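You operate a simulated robot arm through the tools that you are given. There is no shell and no other tool. Be economical: measure what you need, move in short steps, check, and stop when the job is done.

The job below is to be done with a simulated robot arm. You get a single attempt, and the scene is never put back.

JOB
Put the 25.00 parallel bar from the left end of the white-legged bench on the top of the grid plate and the 30.00 parallel bar on the cardboard on the low table. Pull the grey cabinet drawer open. Do these in any order.

It is judged by the outcome, as a careful person would: the job done as asked, and still so three seconds after it is handed in. It fails if anything else is knocked over, pushed out of place, dropped, spilled or broken.

ROBOT AND FRAMES
A 6-joint arm with a two-finger gripper on a trunk, on a base that drives. Base frame: it is fixed to the floor where the robot stands at the start and does not move with it; the origin is under the middle of the robot, x ahead of it, y to its left, z up. Readings come in mm, rad, newtons and seconds.
With the tool pointing down near the work surface it reaches from about 300 to 740 mm from the robot's upright axis, wherever it stands. Its first joint turns from -2.897 to 2.897 rad. Places, roughly: cardboard on the low table [3200, -200, 500]; grey cabinet drawer [-2200, -5900, 800]; top of the grid plate (35x22 cm) [320, 1960, 880]. Payload 1.57 kg.
Tool frame: the origin (TCP) lies between the finger pads and is the grasp point; the fingertips stand 21 mm ahead of it; z points along the fingers, y is the line along which they close. The gripper opens to 70 mm. The gripper's body begins 50 mm behind the TCP.
Orientation is told as [roll, pitch, yaw] about the base's x, y, z axes, in that order, counted from this pose: with the fingers straight down and closing along the base's y, the tool's x points along the base's -x, its y along +y and its z along -z.

CONTROLS
- The arm moves only by the tool apply_moves. Its argument "steps" is a list of rows, each an object (a shift or turn left out is 0, a gripper value left out holds the last) with "dp": the shift along the tool's x, y, z in units of 40 mm (1.0 is 40 mm), a list of three; "angular": the turn, a rotation vector about the tool's x, y, z in units of 4 degrees (1.0 is 4 degrees), a list of three; "fingers": the gripper command, from -1 (shut) to 1 (fully open), values between in proportion. In form: [{"dp": [x, y, z], "angular": [rx, ry, rz], "fingers": fingers}, ...]. A call has 1 to 10 rows; each row shifts and turns the commanded pose from where the row before left it, along the tool's axes as they then stand. A call with a number of a shift or a turn outside -1 to 1 is refused whole. Each row takes 0.2 s and may step no farther than 50 mm and 0.15 rad from the row before; otherwise, or with a gripper value out of range, the whole call is refused. Where a pose cannot be reached the arm comes as near as it can. A force on the tool above 40 N (or 10 N above the force at the start of the call, whichever is more), or a blocked arm, ends the call early, and 0.2 s more pass. The fingers move at their own pace and stop on an object; they squeeze with about 26 N. The grip force told is the motor's: it shows also when the fingers shut on nothing. Time passes only in rows, and 0.2 s behind the last, so rows that do not move let the fingers close. It gives the time, the measured TCP pose, the force on the tool (base axes), the opening and the grip force at its end, in the units of the frame above (readings bear some noise), with the torque about the TCP (base axes, N m) and any sound that the robot's microphone picked up, and new pictures: "pictures" is both (left out), scene, wrist or none.
- Cameras (640 x 400 px; columns grow to the right, rows downward): "scene" is now at [9.7, 176.5, 1492]; the picture's right is [0.26, -0.96, 0.00], its down [-0.75, -0.21, -0.63] and it looks along [0.61, 0.17, -0.77] (base axes); focal length 263 px, centre (320, 200). "wrist" rides on the gripper at [79, 4, -81] in the tool frame; the picture's right is [-0.05, 1.00, 0.00], its down [-0.67, -0.03, -0.74] and it looks along [-0.74, -0.04, 0.67] (tool axes); focal length 256 px, centre (320, 200). There is no depth. A picture from a camera that has moved, and an enlarged one, comes with that camera's place and axes in the base frame and with its lens. The place of the scene camera against the robot may be out by one fixed shift of up to 25 mm in any direction.
- steer(legs): drives the robot by 1 to 6 legs, each [ahead, left, turn to the left] in mm, mm and rad, along the robot's own axes; the way and the turn of a leg run together, so that a leg with both is an arc; at most 1500 mm and 3.142 rad a leg. The arm and the cameras ride along, it lands a little off, and it stops where it bumps. It gives what a move gives, and a new picture of the scene camera.
- head_to(pan, tilt): turns the head with the scene camera to pan (to the left, within 2.705 rad either way) and tilt (down, from -0.506 to 1.204), counted from straight ahead of the robot. It gives what a move gives, and a new picture of the scene camera.
- inspect(camera, box): a new picture of the part [left, top, right, bottom] of that camera's present view, enlarged. No time passes.
- job_done(): hands the job in; it is judged then, once.

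Work in short steps. Places have to be worked out from the pictures, the camera data and where the tool is seen: move nearer, look again, correct. Check each grasp and each placing, and mend what went wrong. You have 165 turns and 260 pictures in all, those below and enlarged ones among them. Open the gripper and draw the arm clear of the work before you hand the job in, unless the task says otherwise; then end with one line.

The tools are called by a JSON object that holds its "fn" and its "kwargs". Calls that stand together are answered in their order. apply_moves: Moves the arm, as the interface text tells. Its arguments: {"type":"object","properties":{"steps":{"type":"array","items":{"type":"object","properties":{"dp":{"type":"array","items":{"type":"number"}},"angular":{"type":"array","items":{"type":"number"}},"fingers":{"type":"number"}}}},"pictures":{"type":"string","enum":["both","scene","wrist","none"]}},"required":["steps"]} The other tools are called the same way: steer (legs) drives the base; head_to (pan, tilt) turns the head that bears the scene camera; inspect (camera, box) takes an enlarged picture of a part of a camera's view; job_done () hands the job in.

At the start:

```text
time: 0.0
eef_pos: [242.6, 320.9, 1076.8]
tool_rot: [0.001, -0.001, 0.0]
wrist_force: [-1.0, -0.5, -0.5]
moment: [0.02, 0.0, -0.01]
grip_width: 70.1
grip_force: 0.1
robot x, y, heading: [-1.8, -1.6, -0.002]
head pan, tilt: [0.269, 0.883]
```

scene: 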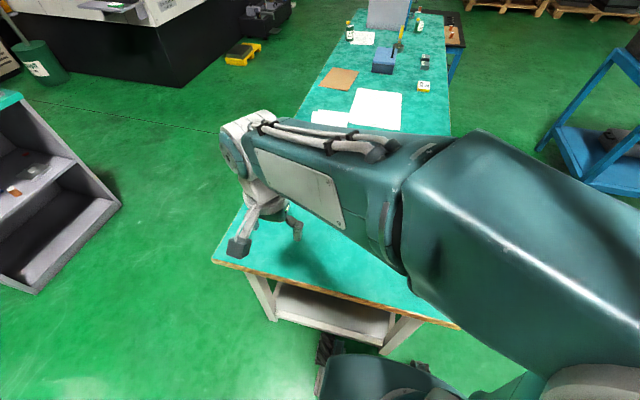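
wrist: 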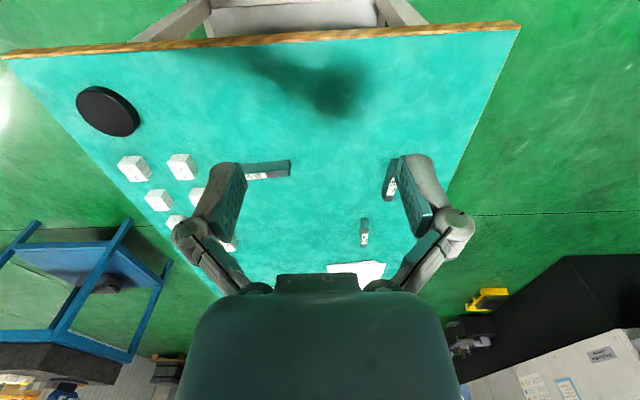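

The wrist view shows several parallel bars on the bench near me. I enlarge those parts to read the labels.

{"fn": "inspect", "kwargs": {"camera": "wrist", "box": [220, 140, 420, 265]}}

{"fn": "inspect", "kwargs": {"camera": "wrist", "box": [60, 70, 260, 260]}}

```text
3.20 times, centred on (320, 202) of wrist
camera zoom: at [163.4, 325.0, 1158.4], right [0.05, 1.0, 0.0], down [0.67, -0.03, 0.74], along [0.74, -0.04, -0.67], focal length 819 px, centre (320, 192)
```

zoom: 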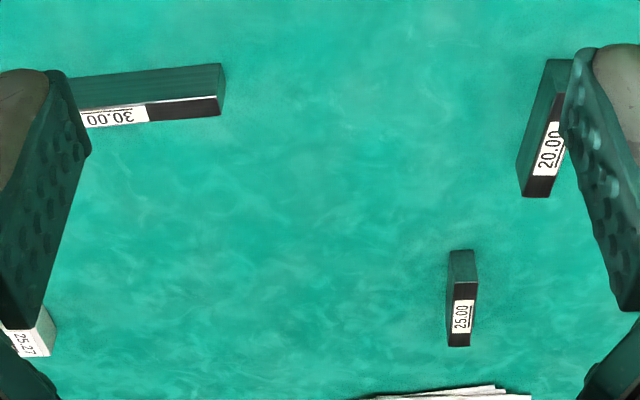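

```text
2.11 times, centred on (160, 165) of wrist
camera zoom: at [163.4, 325.0, 1158.4], right [0.05, 1.0, 0.0], down [0.67, -0.03, 0.74], along [0.74, -0.04, -0.67], focal length 539 px, centre (657, 274)
```

zoom: 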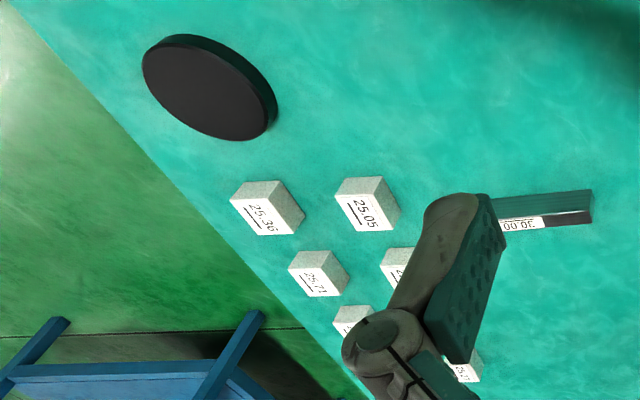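

The near end holds 20.00, 25.00 and 30.00 bars, and the bench top is at z≈750. I look ahead along the bench, since "left end" has to be settled and there may be duplicates.

{"fn": "head_to", "kwargs": {"pan": -0.05, "tilt": 0.45}}

{"fn": "head_to", "kwargs": {"pan": 1.2, "tilt": 0.4}}

{"fn": "head_to", "kwargs": {"pan": 0.35, "tilt": 0.4}}

```text
time: 0.9
eef_pos: [242.8, 321.0, 1078.0]
tool_rot: [0.0, -0.001, 0.0]
wrist_force: [0.2, 0.2, -0.3]
moment: [0.03, 0.0, -0.02]
grip_width: 69.7
grip_force: 0.0
robot x, y, heading: [-1.2, 1.5, -0.001]
head pan, tilt: [-0.051, 0.45]
camera scene: at [27.8, 151.8, 1529.0], right [-0.05, -1.0, 0.0], down [-0.44, 0.02, -0.9], along [0.9, -0.05, -0.44], focal length 263 px, centre (320, 200)
```

scene: 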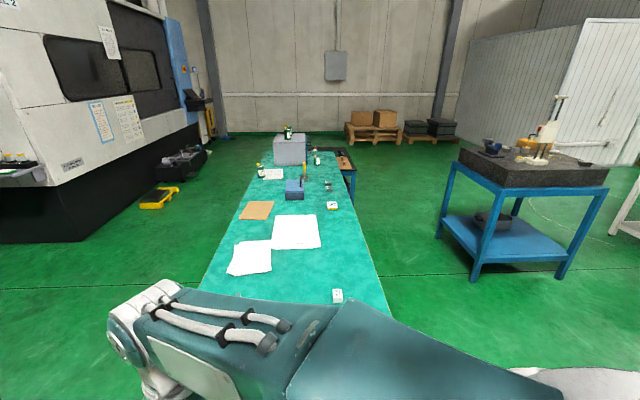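

```text
time: 2.3
eef_pos: [242.2, 319.9, 1078.6]
tool_rot: [0.001, 0.001, -0.001]
wrist_force: [-0.6, -1.1, -0.2]
moment: [0.01, 0.0, -0.01]
grip_width: 70.2
grip_force: 0.0
robot x, y, heading: [-0.2, 2.3, -0.001]
head pan, tilt: [1.201, 0.4]
camera scene: at [-30.5, 242.7, 1533.6], right [0.93, -0.36, 0.0], down [-0.14, -0.36, -0.92], along [0.33, 0.86, -0.39], focal length 263 px, centre (320, 200)
```

scene: 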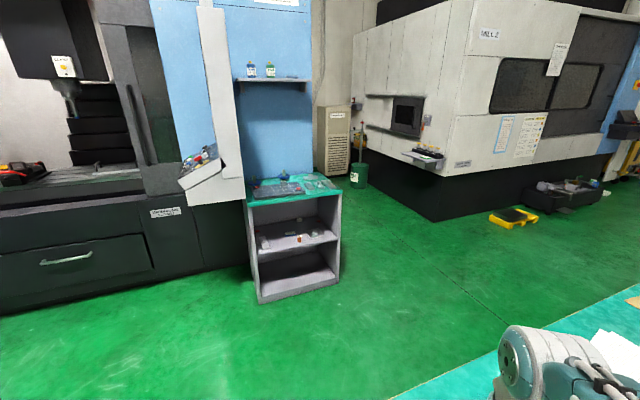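

```text
time: 3.5
eef_pos: [243.3, 320.4, 1076.8]
tool_rot: [0.001, 0.0, -0.002]
wrist_force: [0.7, 0.0, 0.5]
moment: [0.0, 0.0, 0.01]
grip_width: 70.3
grip_force: 0.1
robot x, y, heading: [-0.7, 3.2, 0.002]
head pan, tilt: [0.351, 0.4]
camera scene: at [23.0, 188.3, 1533.7], right [0.34, -0.94, 0.0], down [-0.37, -0.14, -0.92], along [0.86, 0.32, -0.39], focal length 263 px, centre (320, 200)
```

scene: 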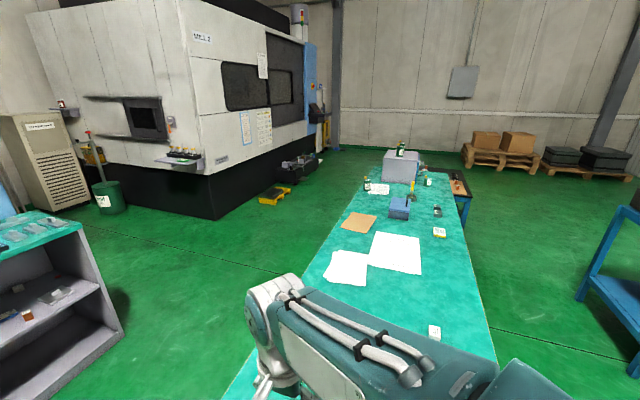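

The far end holds other items. I enlarge it and the shelf unit with the grid plate.

{"fn": "inspect", "kwargs": {"camera": "scene", "box": [320, 130, 500, 260]}}

{"fn": "head_to", "kwargs": {"pan": -1.2, "tilt": 0.3}}

{"fn": "head_to", "kwargs": {"pan": -2.5, "tilt": 0.3}}

{"fn": "head_to", "kwargs": {"pan": 2.4, "tilt": 0.3}}

{"fn": "head_to", "kwargs": {"pan": 1.3, "tilt": 0.4}}

{"fn": "inspect", "kwargs": {"camera": "scene", "box": [230, 140, 430, 265]}}

```text
3.08 times, centred on (410, 195) of scene
camera zoom: at [23.0, 188.3, 1533.7], right [0.34, -0.94, 0.0], down [-0.37, -0.14, -0.92], along [0.86, 0.32, -0.39], focal length 810 px, centre (43, 215)
```

zoom: 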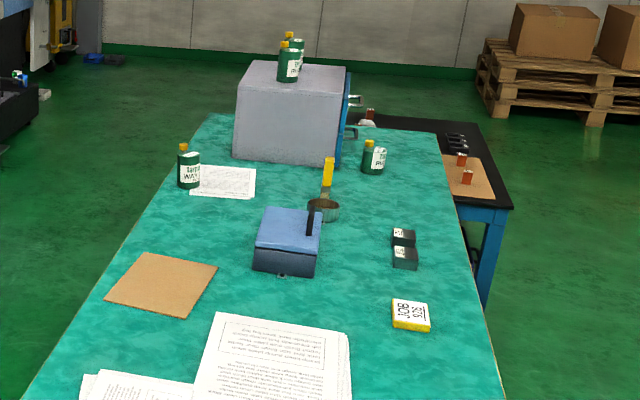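

```text
time: 5.1
eef_pos: [242.4, 321.2, 1078.1]
tool_rot: [0.001, 0.001, 0.0]
wrist_force: [-0.1, -1.3, 0.3]
moment: [-0.05, 0.01, 0.0]
grip_width: 69.9
grip_force: 0.1
robot x, y, heading: [0.8, 2.1, 0.001]
head pan, tilt: [-1.201, 0.3]
camera scene: at [-30.2, 69.3, 1543.1], right [-0.93, -0.36, 0.0], down [-0.11, 0.27, -0.96], along [0.35, -0.89, -0.29], focal length 263 px, centre (320, 200)
```

scene: 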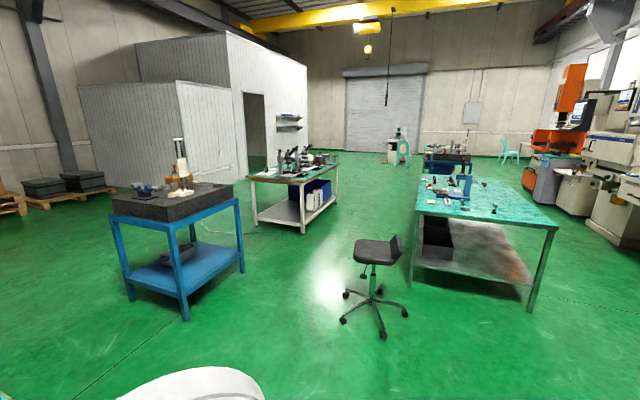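

```text
time: 6.6
eef_pos: [242.8, 321.0, 1078.5]
tool_rot: [0.0, 0.002, 0.0]
wrist_force: [1.6, 0.4, -0.4]
moment: [0.02, 0.03, 0.06]
grip_width: 70.0
grip_force: 0.0
robot x, y, heading: [-0.0, -0.4, -0.002]
head pan, tilt: [-2.499, 0.3]
camera scene: at [-138.8, 100.4, 1543.2], right [-0.6, 0.8, 0.0], down [0.24, 0.18, -0.96], along [-0.76, -0.57, -0.29], focal length 263 px, centre (320, 200)
```

scene: 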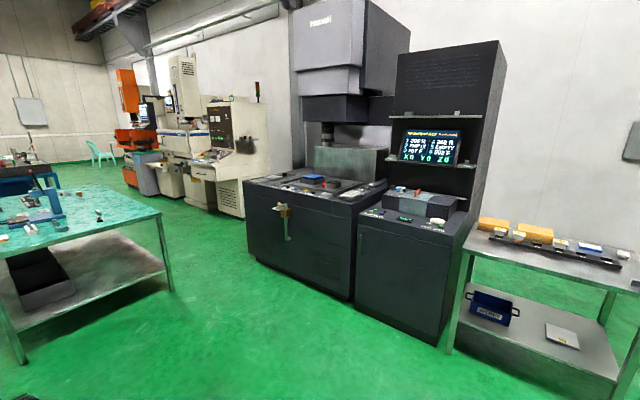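

```text
time: 10.5
eef_pos: [243.7, 320.5, 1077.7]
tool_rot: [0.001, 0.001, 0.0]
wrist_force: [-0.1, -0.6, -0.5]
moment: [0.03, 0.01, 0.0]
grip_width: 70.2
grip_force: 0.1
robot x, y, heading: [3.9, 1.2, -0.006]
head pan, tilt: [2.4, 0.3]
camera scene: at [-132.9, 219.5, 1543.0], right [0.68, 0.74, 0.0], down [0.22, -0.2, -0.96], along [-0.7, 0.65, -0.3], focal length 263 px, centre (320, 200)
```

scene: 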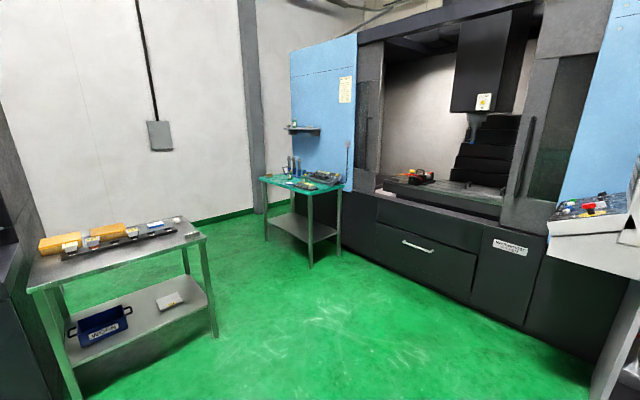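

```text
time: 11.8
eef_pos: [242.8, 319.7, 1076.7]
tool_rot: [0.001, 0.0, 0.001]
wrist_force: [-0.1, 0.0, 1.7]
moment: [-0.02, 0.0, -0.01]
grip_width: 69.9
grip_force: 0.1
robot x, y, heading: [0.9, -0.0, 0.006]
head pan, tilt: [1.3, 0.4]
camera scene: at [-39.3, 245.7, 1533.6], right [0.96, -0.27, 0.0], down [-0.1, -0.38, -0.92], along [0.25, 0.89, -0.39], focal length 263 px, centre (320, 200)
```

scene: 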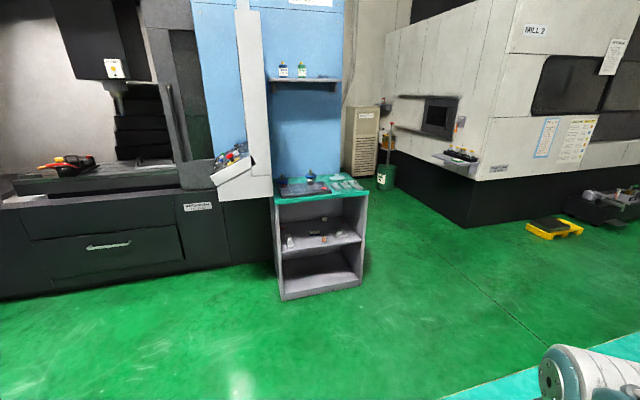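

```text
3.20 times, centred on (330, 202) of scene
camera zoom: at [-39.3, 245.7, 1533.6], right [0.96, -0.27, 0.0], down [-0.1, -0.38, -0.92], along [0.25, 0.89, -0.39], focal length 843 px, centre (288, 192)
```

zoom: 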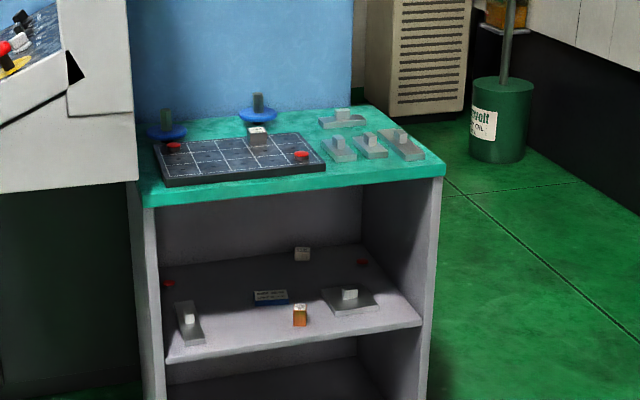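

The shelf unit carries the grid plate, and the bars lie only on the near end of this bench. I take the 25.00 first: drive round to the bench's left side.

{"fn": "steer", "kwargs": {"legs": [[0, 950, 0], [650, 0, 0]]}}

{"fn": "head_to", "kwargs": {"pan": -1.4, "tilt": 0.8}}

```text
time: 19.8
eef_pos: [872.4, 1265.9, 1078.4]
tool_rot: [-0.001, 0.0, 0.015]
wrist_force: [1.1, -0.1, 0.1]
moment: [0.02, -0.01, -0.03]
grip_width: 70.3
grip_force: 0.1
robot x, y, heading: [634.7, 943.2, 0.015]
head pan, tilt: [1.3, 0.4]
camera scene: at [591.4, 1186.5, 1533.6], right [0.97, -0.25, 0.0], down [-0.1, -0.38, -0.92], along [0.23, 0.89, -0.39], focal length 263 px, centre (320, 200)
```

scene: 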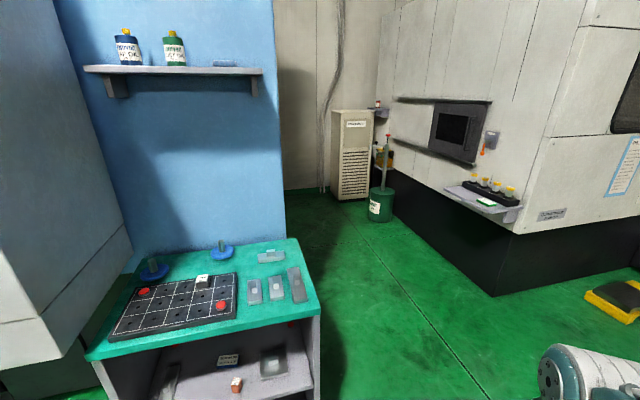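

```text
time: 22.2
eef_pos: [872.0, 1265.4, 1078.1]
tool_rot: [0.001, 0.0, 0.016]
wrist_force: [-0.2, 0.2, 0.8]
moment: [0.04, 0.0, 0.01]
grip_width: 69.6
grip_force: 0.0
robot x, y, heading: [632.4, 943.1, 0.018]
head pan, tilt: [-1.4, 0.799]
camera scene: at [583.1, 1017.3, 1498.8], right [-0.98, -0.19, 0.0], down [-0.13, 0.7, -0.7], along [0.13, -0.69, -0.72], focal length 263 px, centre (320, 200)
```

scene: 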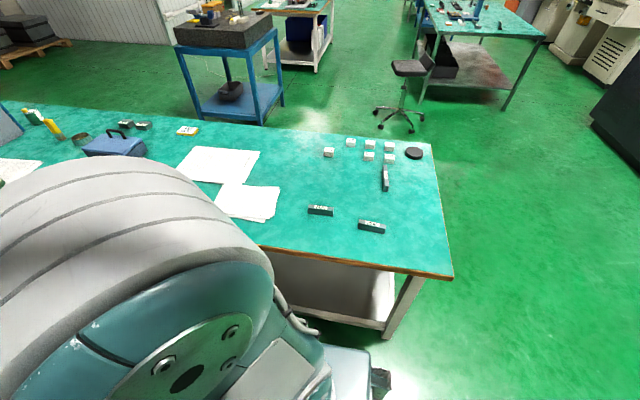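

All three bars are in view from this side. I enlarge to confirm their labels.

{"fn": "inspect", "kwargs": {"camera": "scene", "box": [280, 130, 450, 240]}}

```text
3.64 times, centred on (365, 185) of scene
camera zoom: at [583.1, 1017.3, 1498.8], right [-0.98, -0.19, 0.0], down [-0.13, 0.7, -0.7], along [0.13, -0.69, -0.72], focal length 958 px, centre (156, 254)
```

zoom: 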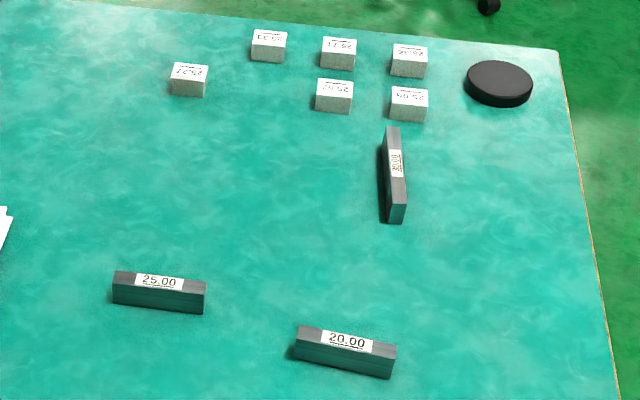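

The 25.00 lies at about (705, 370), long along x. I swing the arm round the front of the robot at its current height toward it.

{"fn": "apply_moves", "kwargs": {"steps": [{"dp": [-0.667, -0.925, 0]}, {"dp": [-0.667, -0.925, 0]}, {"dp": [-0.667, -0.925, 0]}, {"dp": [-0.667, -0.925, 0]}, {"dp": [-0.667, -0.925, 0]}, {"dp": [-0.667, -0.925, 0]}, {"dp": [0, -0.9, 0]}, {"dp": [0, -0.9, 0]}, {"dp": [0, -0.9, 0]}], "pictures": "scene"}}

{"fn": "apply_moves", "kwargs": {"steps": [{"dp": [0, -0.9, 0]}, {"dp": [0, -0.9, 0]}, {"dp": [0, -0.9, 0]}, {"dp": [0.5, -0.9, 0]}, {"dp": [0.5, -0.9, 0]}, {"dp": [0.5, -0.9, 0]}, {"dp": [0.6, -0.9, 0]}, {"dp": [0.6, -0.9, 0]}, {"dp": [0.6, -0.8, 0]}, {"dp": [0.6, -0.8, 0]}], "pictures": "both"}}

```text
time: 24.2
eef_pos: [1038.6, 935.4, 1078.0]
tool_rot: [0.003, -0.002, 0.019]
wrist_force: [0.7, -0.3, 0.9]
moment: [-0.01, 0.0, 0.0]
grip_width: 69.8
grip_force: 0.0
robot x, y, heading: [636.1, 945.4, 0.014]
head pan, tilt: [-1.4, 0.799]
camera scene: at [583.5, 1015.1, 1498.9], right [-0.98, -0.19, 0.0], down [-0.13, 0.7, -0.7], along [0.13, -0.69, -0.72], focal length 263 px, centre (320, 200)
```

scene: 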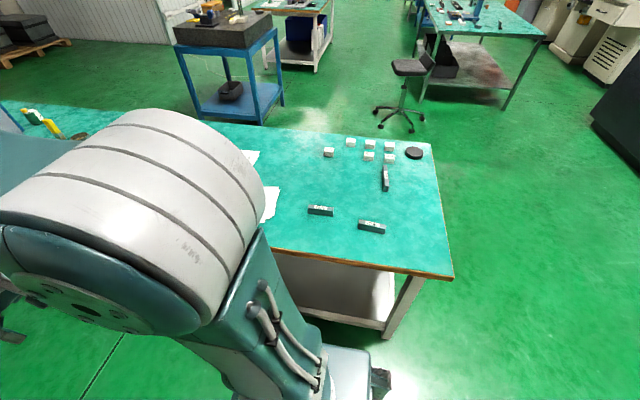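

```text
time: 26.4
eef_pos: [890.1, 579.9, 1075.8]
tool_rot: [0.004, 0.002, 0.018]
wrist_force: [0.5, 0.2, 0.2]
moment: [0.03, -0.02, 0.01]
grip_width: 70.2
grip_force: 0.1
robot x, y, heading: [636.2, 941.6, 0.014]
head pan, tilt: [-1.4, 0.799]
camera scene: at [583.1, 1013.1, 1499.0], right [-0.98, -0.19, 0.0], down [-0.13, 0.71, -0.7], along [0.13, -0.68, -0.72], focal length 263 px, centre (320, 200)
camera wrist: at [810.2, 581.8, 1156.9], right [0.04, 1.0, 0.0], down [0.67, -0.03, 0.74], along [0.74, -0.02, -0.67], focal length 256 px, centre (320, 200)
```

scene: 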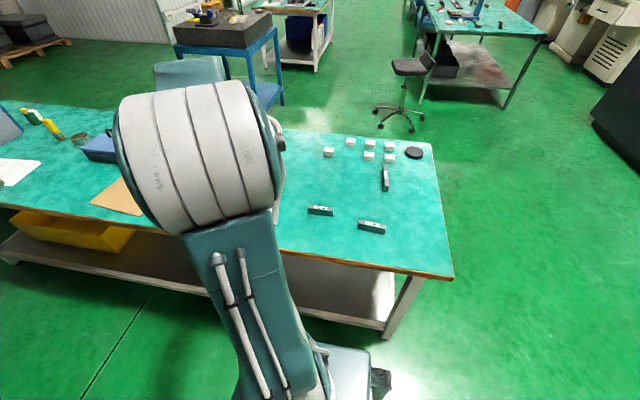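
wrist: 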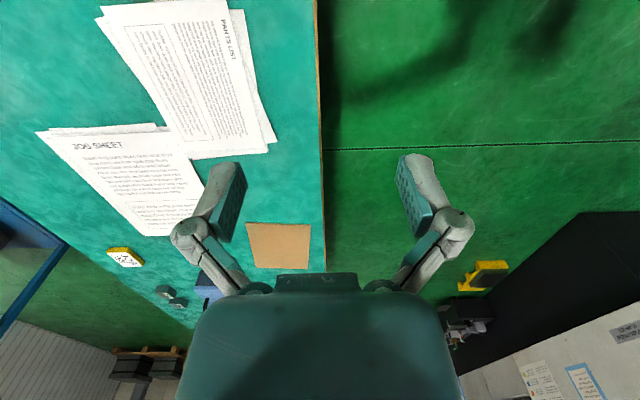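

Next I move to about (560, 400) and lower a bit, so the wrist camera looks forward over the bar.

{"fn": "apply_moves", "kwargs": {"steps": [{"dp": [0.9, -0.5, 0.3]}, {"dp": [0.9, -0.5, 0.3]}, {"dp": [0.9, -0.5, 0.3]}, {"dp": [0.9, -0.5, 0.3]}, {"dp": [0.9, -0.5, 0.3]}, {"dp": [0.9, -0.5, 0.3]}, {"dp": [0.9, -0.5, 0.3]}, {"dp": [0.9, -0.5, 0.3]}, {"dp": [0.9, -0.5, 0.3]}], "pictures": "wrist"}}

```text
time: 28.4
eef_pos: [565.7, 394.7, 969.3]
tool_rot: [0.002, 0.001, 0.019]
wrist_force: [1.2, 0.3, -0.4]
moment: [0.0, 0.01, -0.01]
grip_width: 70.3
grip_force: 0.1
robot x, y, heading: [636.5, 941.6, 0.011]
head pan, tilt: [-1.4, 0.799]
camera wrist: at [486.7, 397.1, 1050.3], right [0.04, 1.0, 0.0], down [0.67, -0.03, 0.75], along [0.74, -0.02, -0.67], focal length 256 px, centre (320, 200)
```

wrist: 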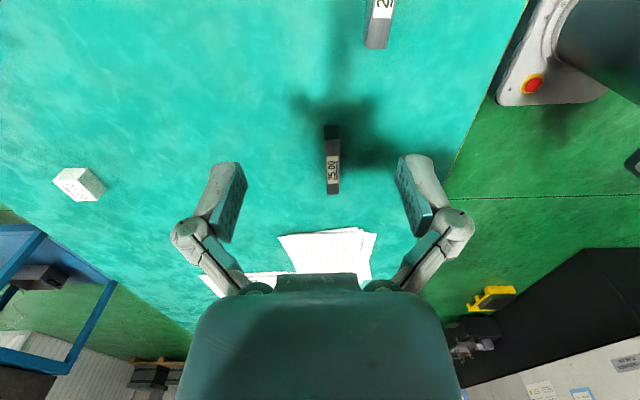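

The bar's centre works out at about (705, 410), with its top near 775. I move above it and lower to z≈873.

{"fn": "apply_moves", "kwargs": {"steps": [{"dp": [-0.86, 0.07, 0.6]}, {"dp": [-0.86, 0.07, 0.6]}, {"dp": [-0.86, 0.07, 0.6]}, {"dp": [-0.86, 0.07, 0.6]}], "pictures": "wrist"}}

```text
time: 29.4
eef_pos: [704.6, 409.7, 872.0]
tool_rot: [0.004, 0.001, 0.016]
wrist_force: [-0.3, -0.2, 0.0]
moment: [0.02, -0.03, -0.02]
grip_width: 69.8
grip_force: 0.0
robot x, y, heading: [636.1, 939.6, 0.016]
head pan, tilt: [-1.4, 0.799]
camera wrist: at [625.0, 412.0, 953.9], right [0.04, 1.0, 0.0], down [0.67, -0.03, 0.74], along [0.74, -0.03, -0.67], focal length 256 px, centre (320, 200)
```

wrist: 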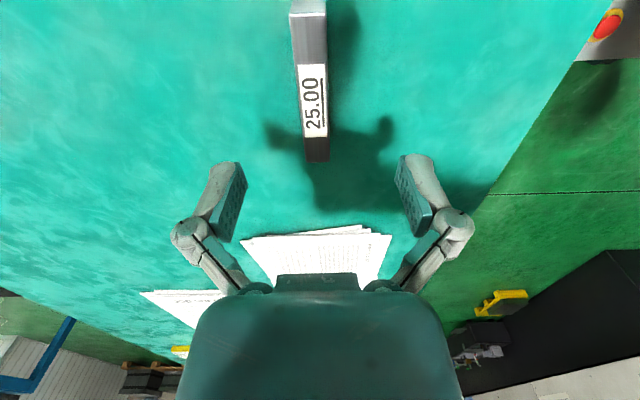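

Two views put the bar's centre at about (716, 404) and its top at about 774. I shift and lower to 805, then check.

{"fn": "apply_moves", "kwargs": {"steps": [{"dp": [-0.28, -0.15, 0.84]}, {"dp": [0, 0, 0.84]}], "pictures": "wrist"}}

```text
time: 30.0
eef_pos: [713.3, 402.7, 805.8]
tool_rot: [0.002, 0.0, 0.017]
wrist_force: [0.8, -0.6, 0.5]
moment: [0.01, -0.02, 0.01]
grip_width: 70.0
grip_force: 0.1
robot x, y, heading: [636.5, 942.5, 0.013]
head pan, tilt: [-1.4, 0.799]
camera wrist: at [634.8, 405.8, 887.4], right [0.04, 1.0, 0.0], down [0.67, -0.03, 0.75], along [0.74, -0.03, -0.67], focal length 256 px, centre (320, 200)
```

wrist: 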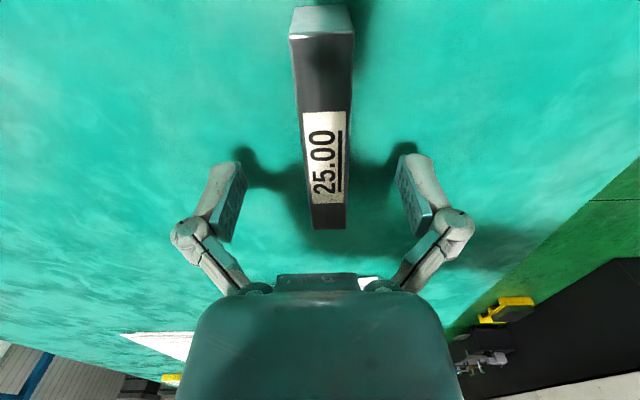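

Parallax from the three views corrects this: bar top ≈808, centre x≈702, bench ≈770. I back up 11 mm, lower 9 mm and close gently.

{"fn": "apply_moves", "kwargs": {"steps": [{"dp": [0.27, 0.02, 0]}, {"dp": [0, 0, 0.22]}, {"fingers": -1}, {"fingers": -1}, {"fingers": -1}], "pictures": "wrist"}}

```text
time: 31.2
eef_pos: [704.0, 404.2, 800.2]
tool_rot: [-0.002, 0.001, 0.018]
wrist_force: [-1.8, 12.1, 17.7]
moment: [0.31, -0.1, 0.05]
grip_width: 17.8
grip_force: 25.8
robot x, y, heading: [637.3, 941.7, 0.017]
head pan, tilt: [-1.4, 0.799]
stopped in row 5: the force on the tool passed its limit at 44 N (the readings are from after the stop); the commanded pose is now the measured one
camera wrist: at [624.4, 407.3, 882.1], right [0.04, 1.0, 0.0], down [0.67, -0.02, 0.75], along [0.74, -0.03, -0.67], focal length 256 px, centre (320, 200)
```

wrist: 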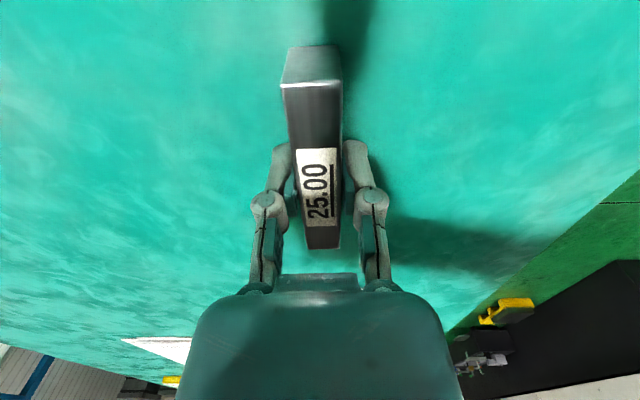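

The bar is gripped (17.8 mm wide), and the tips just touch the bench, so its surface is at about 779. I lift.

{"fn": "apply_moves", "kwargs": {"steps": [{"dp": [0, 0, -0.3]}, {"dp": [0, 0, -0.9]}, {"dp": [0, 0, -1]}, {"dp": [0, 0, -1]}, {"dp": [0, 0, -1]}, {"dp": [0, 0, -1]}], "pictures": "both"}}

```text
time: 32.6
eef_pos: [706.4, 405.9, 1005.9]
tool_rot: [0.001, 0.001, 0.017]
wrist_force: [0.7, 1.3, -0.1]
moment: [0.05, 0.01, 0.01]
grip_width: 0.0
grip_force: 26.1
robot x, y, heading: [637.6, 940.6, 0.019]
head pan, tilt: [-1.4, 0.799]
camera scene: at [582.7, 1013.6, 1499.0], right [-0.98, -0.19, 0.0], down [-0.13, 0.71, -0.7], along [0.13, -0.68, -0.72], focal length 263 px, centre (320, 200)
camera wrist: at [627.0, 408.3, 1087.7], right [0.04, 1.0, 0.0], down [0.67, -0.02, 0.75], along [0.74, -0.03, -0.67], focal length 256 px, centre (320, 200)
```

scene: 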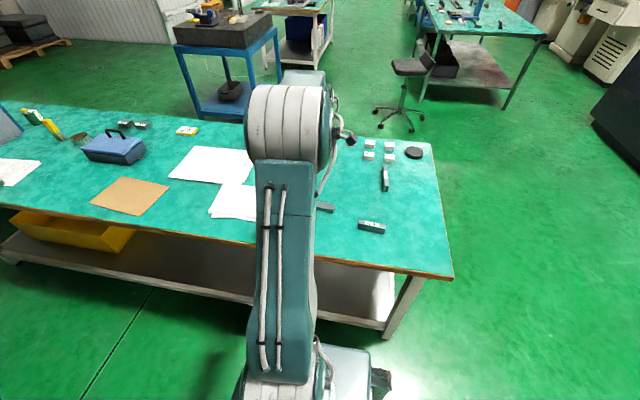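
wrist: 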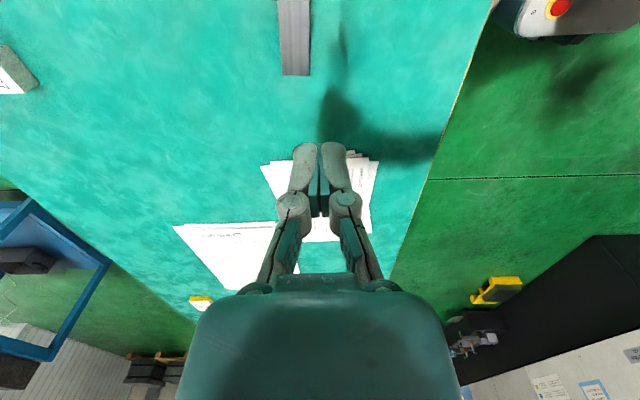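

The bar slipped out: grip width reads 0, and the bar lies on the bench further back. I open, back away 120 mm and look.

{"fn": "apply_moves", "kwargs": {"steps": [{"dp": [1, 0, 0], "fingers": 1}, {"dp": [1, 0, 0]}, {"dp": [1, 0, 0]}, {"dp": [1, 0, 0]}], "pictures": "wrist"}}

{"fn": "inspect", "kwargs": {"camera": "wrist", "box": [240, 60, 400, 200]}}

```text
time: 33.6
eef_pos: [543.0, 401.9, 1006.6]
tool_rot: [0.001, -0.002, 0.016]
wrist_force: [-0.1, 0.3, 0.3]
moment: [0.03, 0.01, -0.03]
grip_width: 70.1
grip_force: 0.0
robot x, y, heading: [633.3, 940.3, 0.013]
head pan, tilt: [-1.4, 0.799]
camera wrist: at [463.3, 404.9, 1087.0], right [0.04, 1.0, 0.0], down [0.67, -0.02, 0.75], along [0.75, -0.03, -0.67], focal length 256 px, centre (320, 200)
```

wrist: 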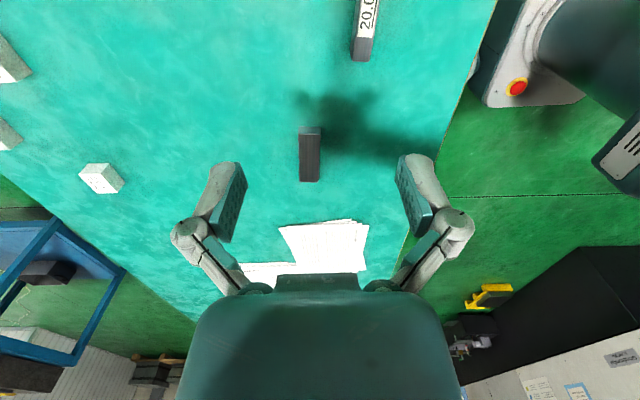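

```text
2.86 times, centred on (320, 130) of wrist
camera zoom: at [463.3, 404.9, 1087.0], right [0.04, 1.0, 0.0], down [0.67, -0.02, 0.75], along [0.75, -0.03, -0.67], focal length 731 px, centre (320, 400)
```

zoom: 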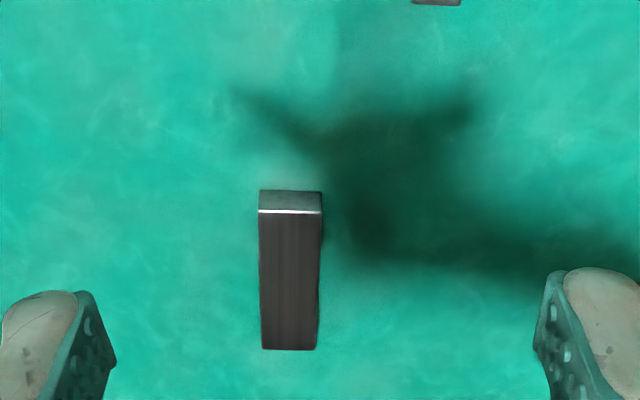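

The bar rolled onto its side (now about 28 wide, 18 high, top ≈800). Its centre is at about (699, 380), turned roughly −0.07 rad. I go above it with that yaw and check.

{"fn": "apply_moves", "kwargs": {"steps": [{"dp": [-0.78, -0.15, 0.8], "angular": [0, 0, 0.3]}, {"dp": [-0.78, -0.15, 0.8], "angular": [0, 0, 0.3]}, {"dp": [-0.78, -0.15, 0.8], "angular": [0, 0, 0.3]}, {"dp": [-0.78, -0.15, 0.8], "angular": [0, 0, 0.3]}, {"dp": [-0.78, 0, 0.6]}], "pictures": "wrist"}}

```text
time: 34.8
eef_pos: [697.4, 372.7, 853.1]
tool_rot: [-0.001, -0.001, -0.068]
wrist_force: [-0.2, 0.4, -0.3]
moment: [-0.01, -0.04, -0.02]
grip_width: 69.9
grip_force: 0.0
robot x, y, heading: [632.9, 941.2, 0.017]
head pan, tilt: [-1.4, 0.799]
camera wrist: at [619.4, 382.2, 934.9], right [0.12, 0.99, 0.0], down [0.66, -0.08, 0.75], along [0.74, -0.09, -0.67], focal length 256 px, centre (320, 200)
```

wrist: 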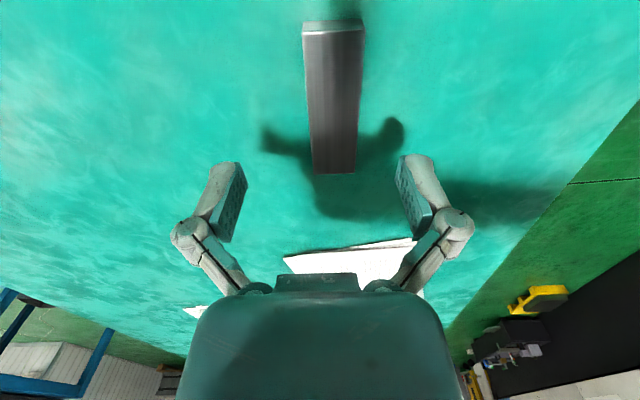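

The yaw is aligned and the bar sits 7.7 mm to tool +y. I shift, lower to about 804 (tips just above the bench), close, and lift 8 mm as a test.

{"fn": "apply_moves", "kwargs": {"steps": [{"dp": [-0.05, 0.19, 0.5]}, {"dp": [0, 0, 0.5]}, {"dp": [0, 0, 0.2]}, {}], "pictures": "wrist"}}

```text
time: 35.8
eef_pos: [701.5, 381.3, 806.0]
tool_rot: [0.0, 0.0, -0.068]
wrist_force: [-0.8, 0.7, -1.1]
moment: [0.01, 0.06, 0.01]
grip_width: 69.9
grip_force: 0.0
robot x, y, heading: [633.8, 942.9, 0.017]
head pan, tilt: [-1.4, 0.799]
camera wrist: at [622.5, 390.1, 887.9], right [0.12, 0.99, 0.0], down [0.66, -0.08, 0.75], along [0.74, -0.09, -0.67], focal length 256 px, centre (320, 200)
```

wrist: 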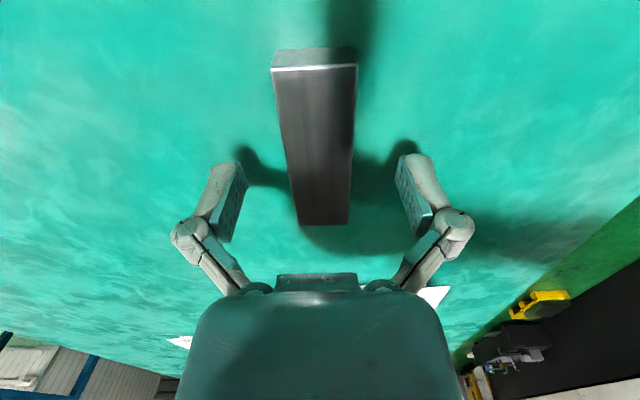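

Tips are about 6 mm above the bench and straddle the bar. I lower 3 mm, close, and check.

{"fn": "apply_moves", "kwargs": {"steps": [{"dp": [0, 0, 0.08]}, {"fingers": -1}, {"fingers": -1}, {"fingers": -1}], "pictures": "wrist"}}

```text
time: 36.8
eef_pos: [700.7, 379.7, 804.8]
tool_rot: [-0.004, -0.001, -0.069]
wrist_force: [0.5, -0.2, 15.3]
moment: [0.02, 0.1, -0.04]
grip_width: 29.9
grip_force: 26.1
robot x, y, heading: [637.2, 941.6, 0.019]
head pan, tilt: [-1.4, 0.799]
camera wrist: at [622.4, 389.8, 886.0], right [0.12, 0.99, 0.0], down [0.66, -0.08, 0.75], along [0.74, -0.09, -0.67], focal length 256 px, centre (320, 200)
```

wrist: 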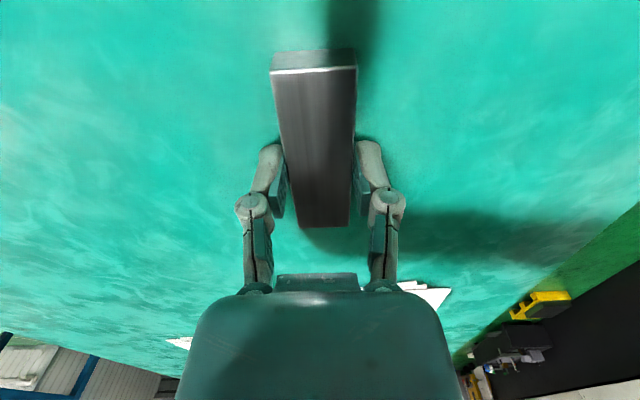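

Gripped at 29.9 mm. I lift slowly, 12 mm, and check.

{"fn": "apply_moves", "kwargs": {"steps": [{"dp": [0, 0, -0.1]}, {"dp": [0, 0, -0.1]}, {"dp": [0, 0, -0.15]}, {}], "pictures": "wrist"}}

```text
time: 37.8
eef_pos: [701.5, 380.8, 818.5]
tool_rot: [0.0, 0.0, -0.068]
wrist_force: [0.9, -0.3, -3.8]
moment: [0.0, 0.04, 0.0]
grip_width: 29.7
grip_force: 25.5
robot x, y, heading: [631.8, 942.8, 0.014]
head pan, tilt: [-1.4, 0.799]
camera wrist: at [622.5, 389.7, 899.2], right [0.12, 0.99, 0.0], down [0.66, -0.08, 0.75], along [0.74, -0.09, -0.67], focal length 256 px, centre (320, 200)
```

wrist: 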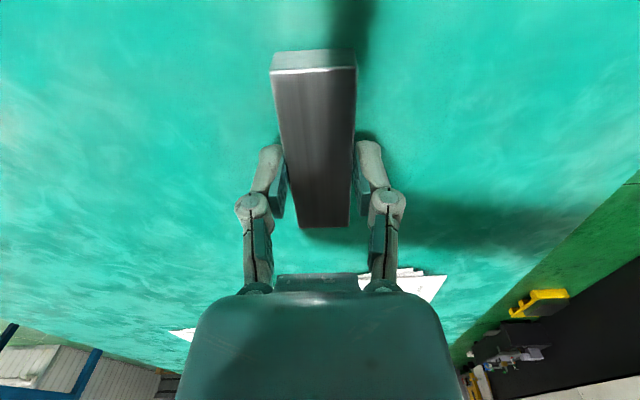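

Holding (3.8 N of weight). I raise to about 1010, then drive away from the bench and turn half round, so the arm ends up facing the grid plate.

{"fn": "apply_moves", "kwargs": {"steps": [{"dp": [0, 0, -0.6]}, {"dp": [0, 0, -0.8]}, {"dp": [0, 0, -0.8]}, {"dp": [0, 0, -0.8]}, {"dp": [0, 0, -0.8]}, {"dp": [0, 0, -0.8]}, {"dp": [0, 0, -0.4]}], "pictures": "none"}}

{"fn": "steer", "kwargs": {"legs": [[0, 250, 0], [0, 0, 1.57], [0, 0, 1.57]]}}

```text
time: 39.4
eef_pos: [702.5, 380.8, 1018.1]
tool_rot: [0.0, 0.0, -0.07]
wrist_force: [-0.6, 0.0, -4.4]
moment: [0.01, -0.01, 0.04]
grip_width: 29.7
grip_force: 25.9
robot x, y, heading: [637.7, 947.2, 0.015]
head pan, tilt: [-1.4, 0.799]
```

```text
time: 48.8
eef_pos: [570.9, 1754.6, 1018.7]
tool_rot: [-0.001, -0.001, 3.06]
wrist_force: [-0.2, 0.7, -2.9]
moment: [0.0, 0.0, 0.02]
grip_width: 29.8
grip_force: 26.4
robot x, y, heading: [630.5, 1190.5, -3.144]
head pan, tilt: [-1.4, 0.799]
camera scene: at [672.1, 1119.7, 1499.0], right [0.99, 0.17, 0.0], down [0.12, -0.71, -0.7], along [-0.12, 0.69, -0.72], focal length 263 px, centre (320, 200)
```

scene: 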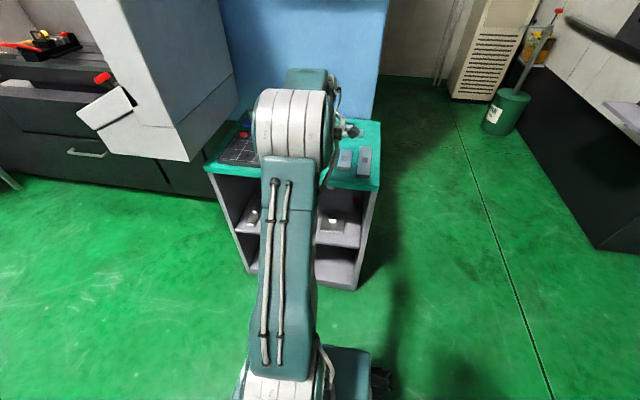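

The bar still holds. I drive ahead 250 and right 145 so the tool comes over the plate.

{"fn": "steer", "kwargs": {"legs": [[250, 0, 0], [0, -145, 0]]}}

{"fn": "inspect", "kwargs": {"camera": "wrist", "box": [0, 0, 640, 400]}}

```text
time: 51.6
eef_pos: [321.8, 1891.9, 1018.4]
tool_rot: [-0.003, 0.001, 3.059]
wrist_force: [-0.6, 0.5, -3.5]
moment: [-0.04, 0.0, 0.01]
grip_width: 30.2
grip_force: 25.9
robot x, y, heading: [380.4, 1334.9, -3.139]
head pan, tilt: [-1.4, 0.799]
camera scene: at [423.4, 1254.7, 1498.7], right [0.99, 0.17, 0.0], down [0.12, -0.7, -0.7], along [-0.12, 0.69, -0.71], focal length 263 px, centre (320, 200)
```

scene: 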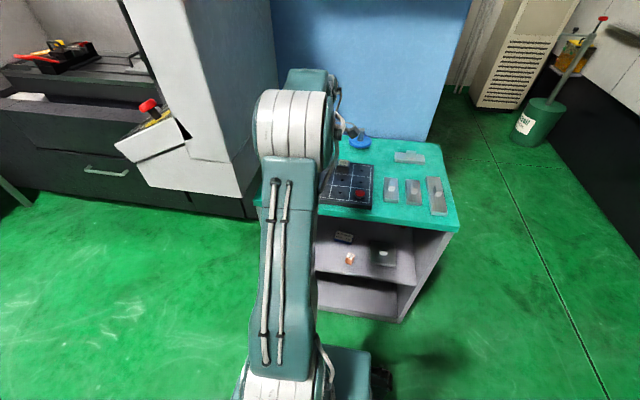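

```text
1.00 times, centred on (320, 200) of wrist (not enlarged: the box is as wide or as high as the picture)
camera zoom: at [400.9, 1881.2, 1100.9], right [-0.14, -0.99, 0.0], down [-0.66, 0.09, 0.75], along [-0.74, 0.1, -0.67], focal length 256 px, centre (320, 200)
```

zoom: 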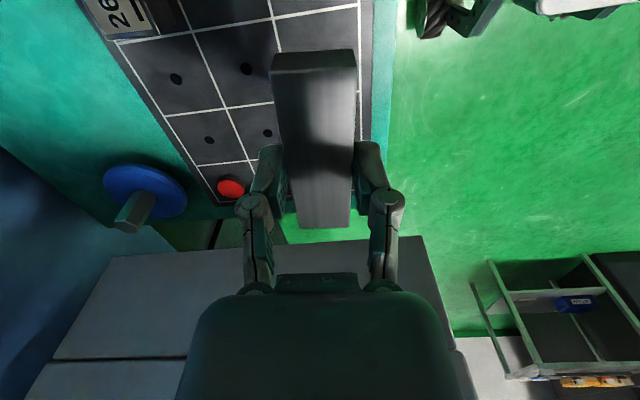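

The plate's front edge is at y≈1856, and the red knobs and block are clear of the target. I shift 35 mm deeper and descend to about 925.

{"fn": "apply_moves", "kwargs": {"steps": [{"dp": [0, -0.45, 0]}, {"dp": [0, -0.45, 0]}, {"dp": [0, 0, 0.8]}, {"dp": [0, 0, 0.8]}, {"dp": [0, 0, 0.6]}], "pictures": "wrist"}}

```text
time: 52.8
eef_pos: [325.0, 1928.9, 932.1]
tool_rot: [-0.003, -0.001, 3.06]
wrist_force: [0.0, -0.2, -2.9]
moment: [-0.01, 0.02, 0.0]
grip_width: 29.9
grip_force: 26.3
robot x, y, heading: [378.8, 1333.9, -3.135]
head pan, tilt: [-1.4, 0.799]
camera wrist: at [404.2, 1917.9, 1013.3], right [-0.14, -0.99, 0.0], down [-0.66, 0.09, 0.75], along [-0.74, 0.1, -0.67], focal length 256 px, centre (320, 200)
```

wrist: 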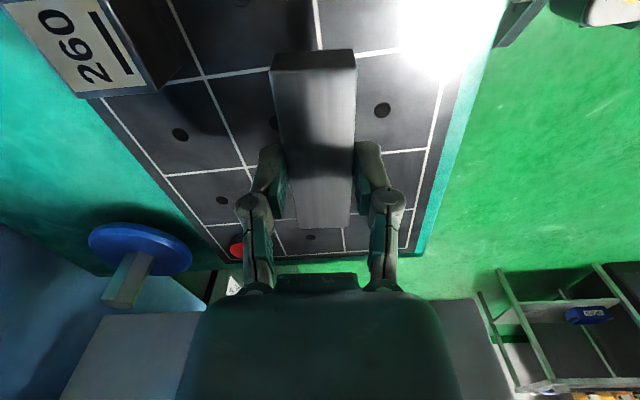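

The bar is over the middle cells, clear of everything. I descend in small steps, watching the force.

{"fn": "apply_moves", "kwargs": {"steps": [{"dp": [0, 0, 0.12]}, {"dp": [0, 0, 0.12]}, {"dp": [0, 0, 0.12]}, {"dp": [0, 0, 0.1]}, {}], "pictures": "wrist"}}

```text
time: 54.0
eef_pos: [325.7, 1933.2, 910.7]
tool_rot: [0.002, 0.0, 3.06]
wrist_force: [-1.4, 0.1, -3.8]
moment: [0.01, 0.0, 0.03]
grip_width: 30.0
grip_force: 26.2
robot x, y, heading: [382.8, 1334.8, -3.141]
head pan, tilt: [-1.4, 0.799]
camera wrist: at [404.1, 1922.9, 991.4], right [-0.14, -0.99, 0.0], down [-0.66, 0.09, 0.74], along [-0.74, 0.1, -0.67], focal length 256 px, centre (320, 200)
```

wrist: 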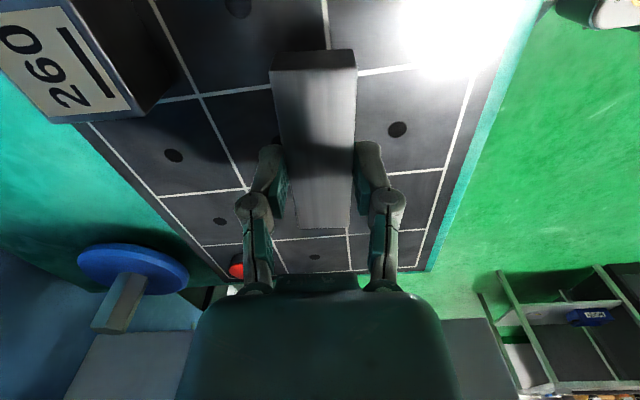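

No contact yet. I keep going 2–3 mm at a time.

{"fn": "apply_moves", "kwargs": {"steps": [{"dp": [0, 0, 0.06]}, {"dp": [0, 0, 0.06]}, {"dp": [0, 0, 0.06]}, {}], "pictures": "none"}}

{"fn": "apply_moves", "kwargs": {"steps": [{"dp": [0, 0, 0.05]}, {"dp": [0, 0, 0.05]}, {}], "pictures": "wrist"}}

```text
time: 55.0
eef_pos: [324.7, 1931.8, 904.2]
tool_rot: [0.002, -0.001, 3.061]
wrist_force: [-0.7, -0.2, -3.2]
moment: [-0.02, -0.01, 0.03]
grip_width: 29.8
grip_force: 25.8
robot x, y, heading: [378.8, 1333.3, -3.143]
head pan, tilt: [-1.4, 0.799]
```

```text
time: 55.8
eef_pos: [325.3, 1933.2, 899.8]
tool_rot: [0.001, 0.002, 3.061]
wrist_force: [-0.4, 0.8, -4.1]
moment: [0.0, 0.01, -0.02]
grip_width: 29.7
grip_force: 26.2
robot x, y, heading: [377.9, 1334.8, -3.139]
head pan, tilt: [-1.4, 0.799]
camera wrist: at [404.1, 1921.8, 980.9], right [-0.14, -0.99, 0.0], down [-0.66, 0.09, 0.74], along [-0.74, 0.1, -0.67], focal length 256 px, centre (320, 200)
```

wrist: 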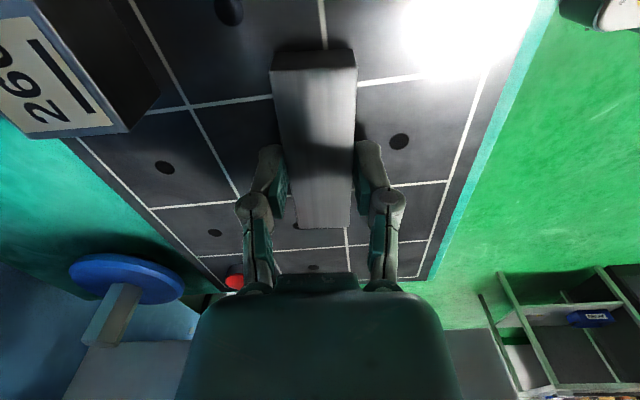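

From hole parallax the plate top is near 865–870. I continue in 2 mm steps.

{"fn": "apply_moves", "kwargs": {"steps": [{"dp": [0, 0, 0.05]}, {"dp": [0, 0, 0.05]}, {}], "pictures": "none"}}

{"fn": "apply_moves", "kwargs": {"steps": [{"dp": [0, 0, 0.05]}, {"dp": [0, 0, 0.05]}, {}], "pictures": "wrist"}}

```text
time: 56.6
eef_pos: [324.1, 1933.2, 894.8]
tool_rot: [0.002, 0.0, 3.061]
wrist_force: [0.4, -0.4, -3.7]
moment: [-0.01, -0.03, -0.01]
grip_width: 29.9
grip_force: 25.9
robot x, y, heading: [379.9, 1334.6, -3.143]
head pan, tilt: [-1.4, 0.799]
```

```text
time: 57.4
eef_pos: [324.8, 1932.1, 893.8]
tool_rot: [-0.002, 0.0, 3.06]
wrist_force: [2.0, 2.8, 17.4]
moment: [0.03, -0.02, 0.02]
grip_width: 30.0
grip_force: 25.6
robot x, y, heading: [383.1, 1331.6, -3.138]
head pan, tilt: [-1.4, 0.799]
camera wrist: at [403.7, 1921.6, 974.6], right [-0.14, -0.99, 0.0], down [-0.66, 0.09, 0.75], along [-0.74, 0.1, -0.67], focal length 256 px, centre (320, 200)
```

wrist: 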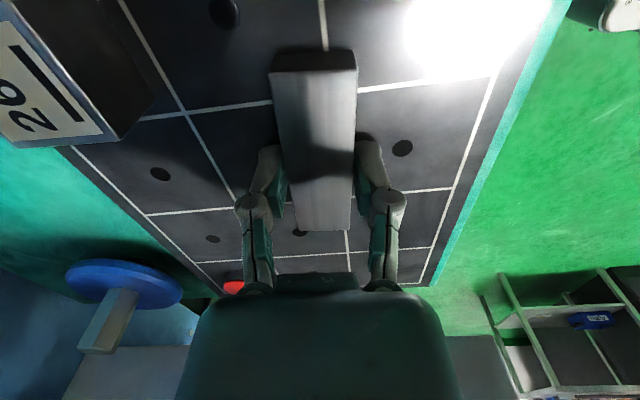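

Contact (17 N up). I ease 1 mm, open the fingers, and retreat upward.

{"fn": "apply_moves", "kwargs": {"steps": [{"dp": [0, 0, -0.03]}, {"fingers": 0.2}, {"fingers": 0.6}, {"fingers": 1}, {"dp": [0, 0, -0.3]}, {"dp": [0, 0, -0.8]}, {"dp": [0, 0, -1]}, {"dp": [0, 0, -1]}], "pictures": "wrist"}}

```text
time: 59.2
eef_pos: [326.1, 1933.2, 1019.4]
tool_rot: [0.0, 0.001, 3.059]
wrist_force: [-0.4, 0.1, 0.5]
moment: [0.01, 0.03, -0.03]
grip_width: 70.0
grip_force: 0.1
robot x, y, heading: [382.4, 1330.2, -3.146]
head pan, tilt: [-1.4, 0.799]
camera wrist: at [404.4, 1921.9, 1099.9], right [-0.14, -0.99, 0.0], down [-0.66, 0.09, 0.75], along [-0.74, 0.1, -0.67], focal length 256 px, centre (320, 200)
```

wrist: 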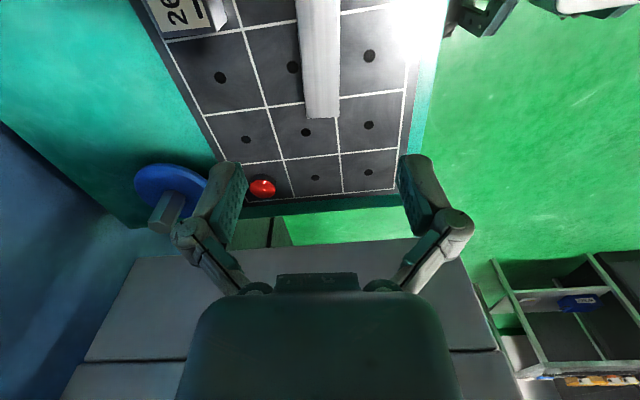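

The 25.00 bar lies flat on the plate, clear of the rest. Next the 30.00 at about (479, 198): I back off, turn to face +y with the arm toward the bench, and come to the bench's near end.

{"fn": "steer", "kwargs": {"legs": [[0, 200, 0], [0, 0, -1.567], [0, 480, 0], [-930, 0, 0]]}}

{"fn": "inspect", "kwargs": {"camera": "wrist", "box": [0, 0, 640, 400]}}

```text
time: 71.5
eef_pos: [509.4, 254.0, 1017.7]
tool_rot: [0.003, 0.0, 1.486]
wrist_force: [-0.9, -0.1, 0.4]
moment: [0.0, -0.03, -0.04]
grip_width: 70.2
grip_force: 0.1
robot x, y, heading: [-89.6, 199.3, 1.566]
head pan, tilt: [-1.4, 0.799]
camera scene: at [-168.5, 152.5, 1499.0], right [0.17, -0.99, 0.0], down [-0.71, -0.12, -0.7], along [0.69, 0.12, -0.72], focal length 263 px, centre (320, 200)
```

scene: 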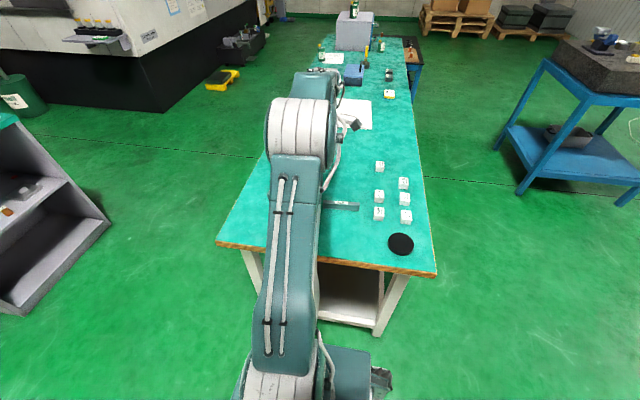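

```text
1.00 times, centred on (320, 200) of wrist (not enlarged: the box is as wide or as high as the picture)
camera zoom: at [496.9, 174.6, 1099.4], right [-0.99, 0.14, 0.0], down [0.09, 0.66, 0.75], along [0.1, 0.74, -0.67], focal length 256 px, centre (320, 200)
```

zoom: 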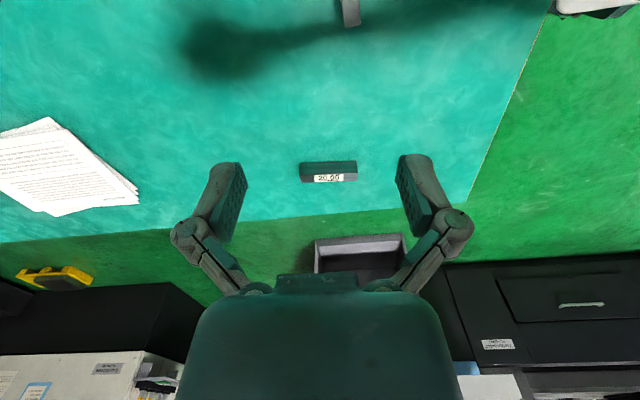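

The 30.00 shows at the top of the wrist view. I back the tool about 160 mm toward −y and lower a bit to see it.

{"fn": "apply_moves", "kwargs": {"steps": [{"dp": [1, 0, 0.3]}, {"dp": [1, 0, 0.3]}, {"dp": [1, 0, 0.3]}, {"dp": [0.9, 0, 0.3]}], "pictures": "wrist"}}

```text
time: 72.5
eef_pos: [494.1, 100.1, 969.9]
tool_rot: [0.001, -0.002, 1.487]
wrist_force: [-0.4, 0.3, -0.1]
moment: [-0.04, -0.03, -0.02]
grip_width: 70.0
grip_force: 0.1
robot x, y, heading: [-91.2, 199.3, 1.573]
head pan, tilt: [-1.4, 0.799]
camera wrist: at [482.2, 20.8, 1051.2], right [-0.99, 0.14, 0.0], down [0.09, 0.66, 0.75], along [0.1, 0.74, -0.67], focal length 256 px, centre (320, 200)
```

wrist: 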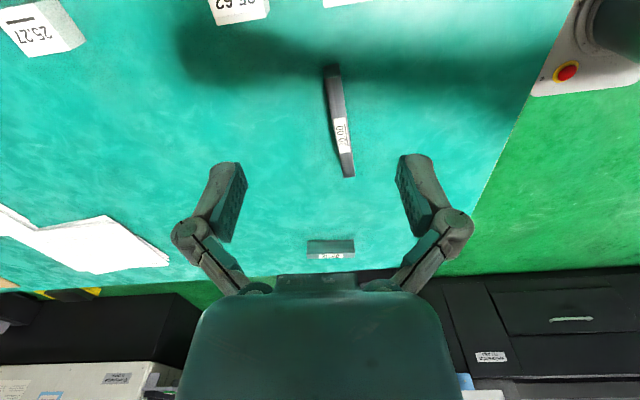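

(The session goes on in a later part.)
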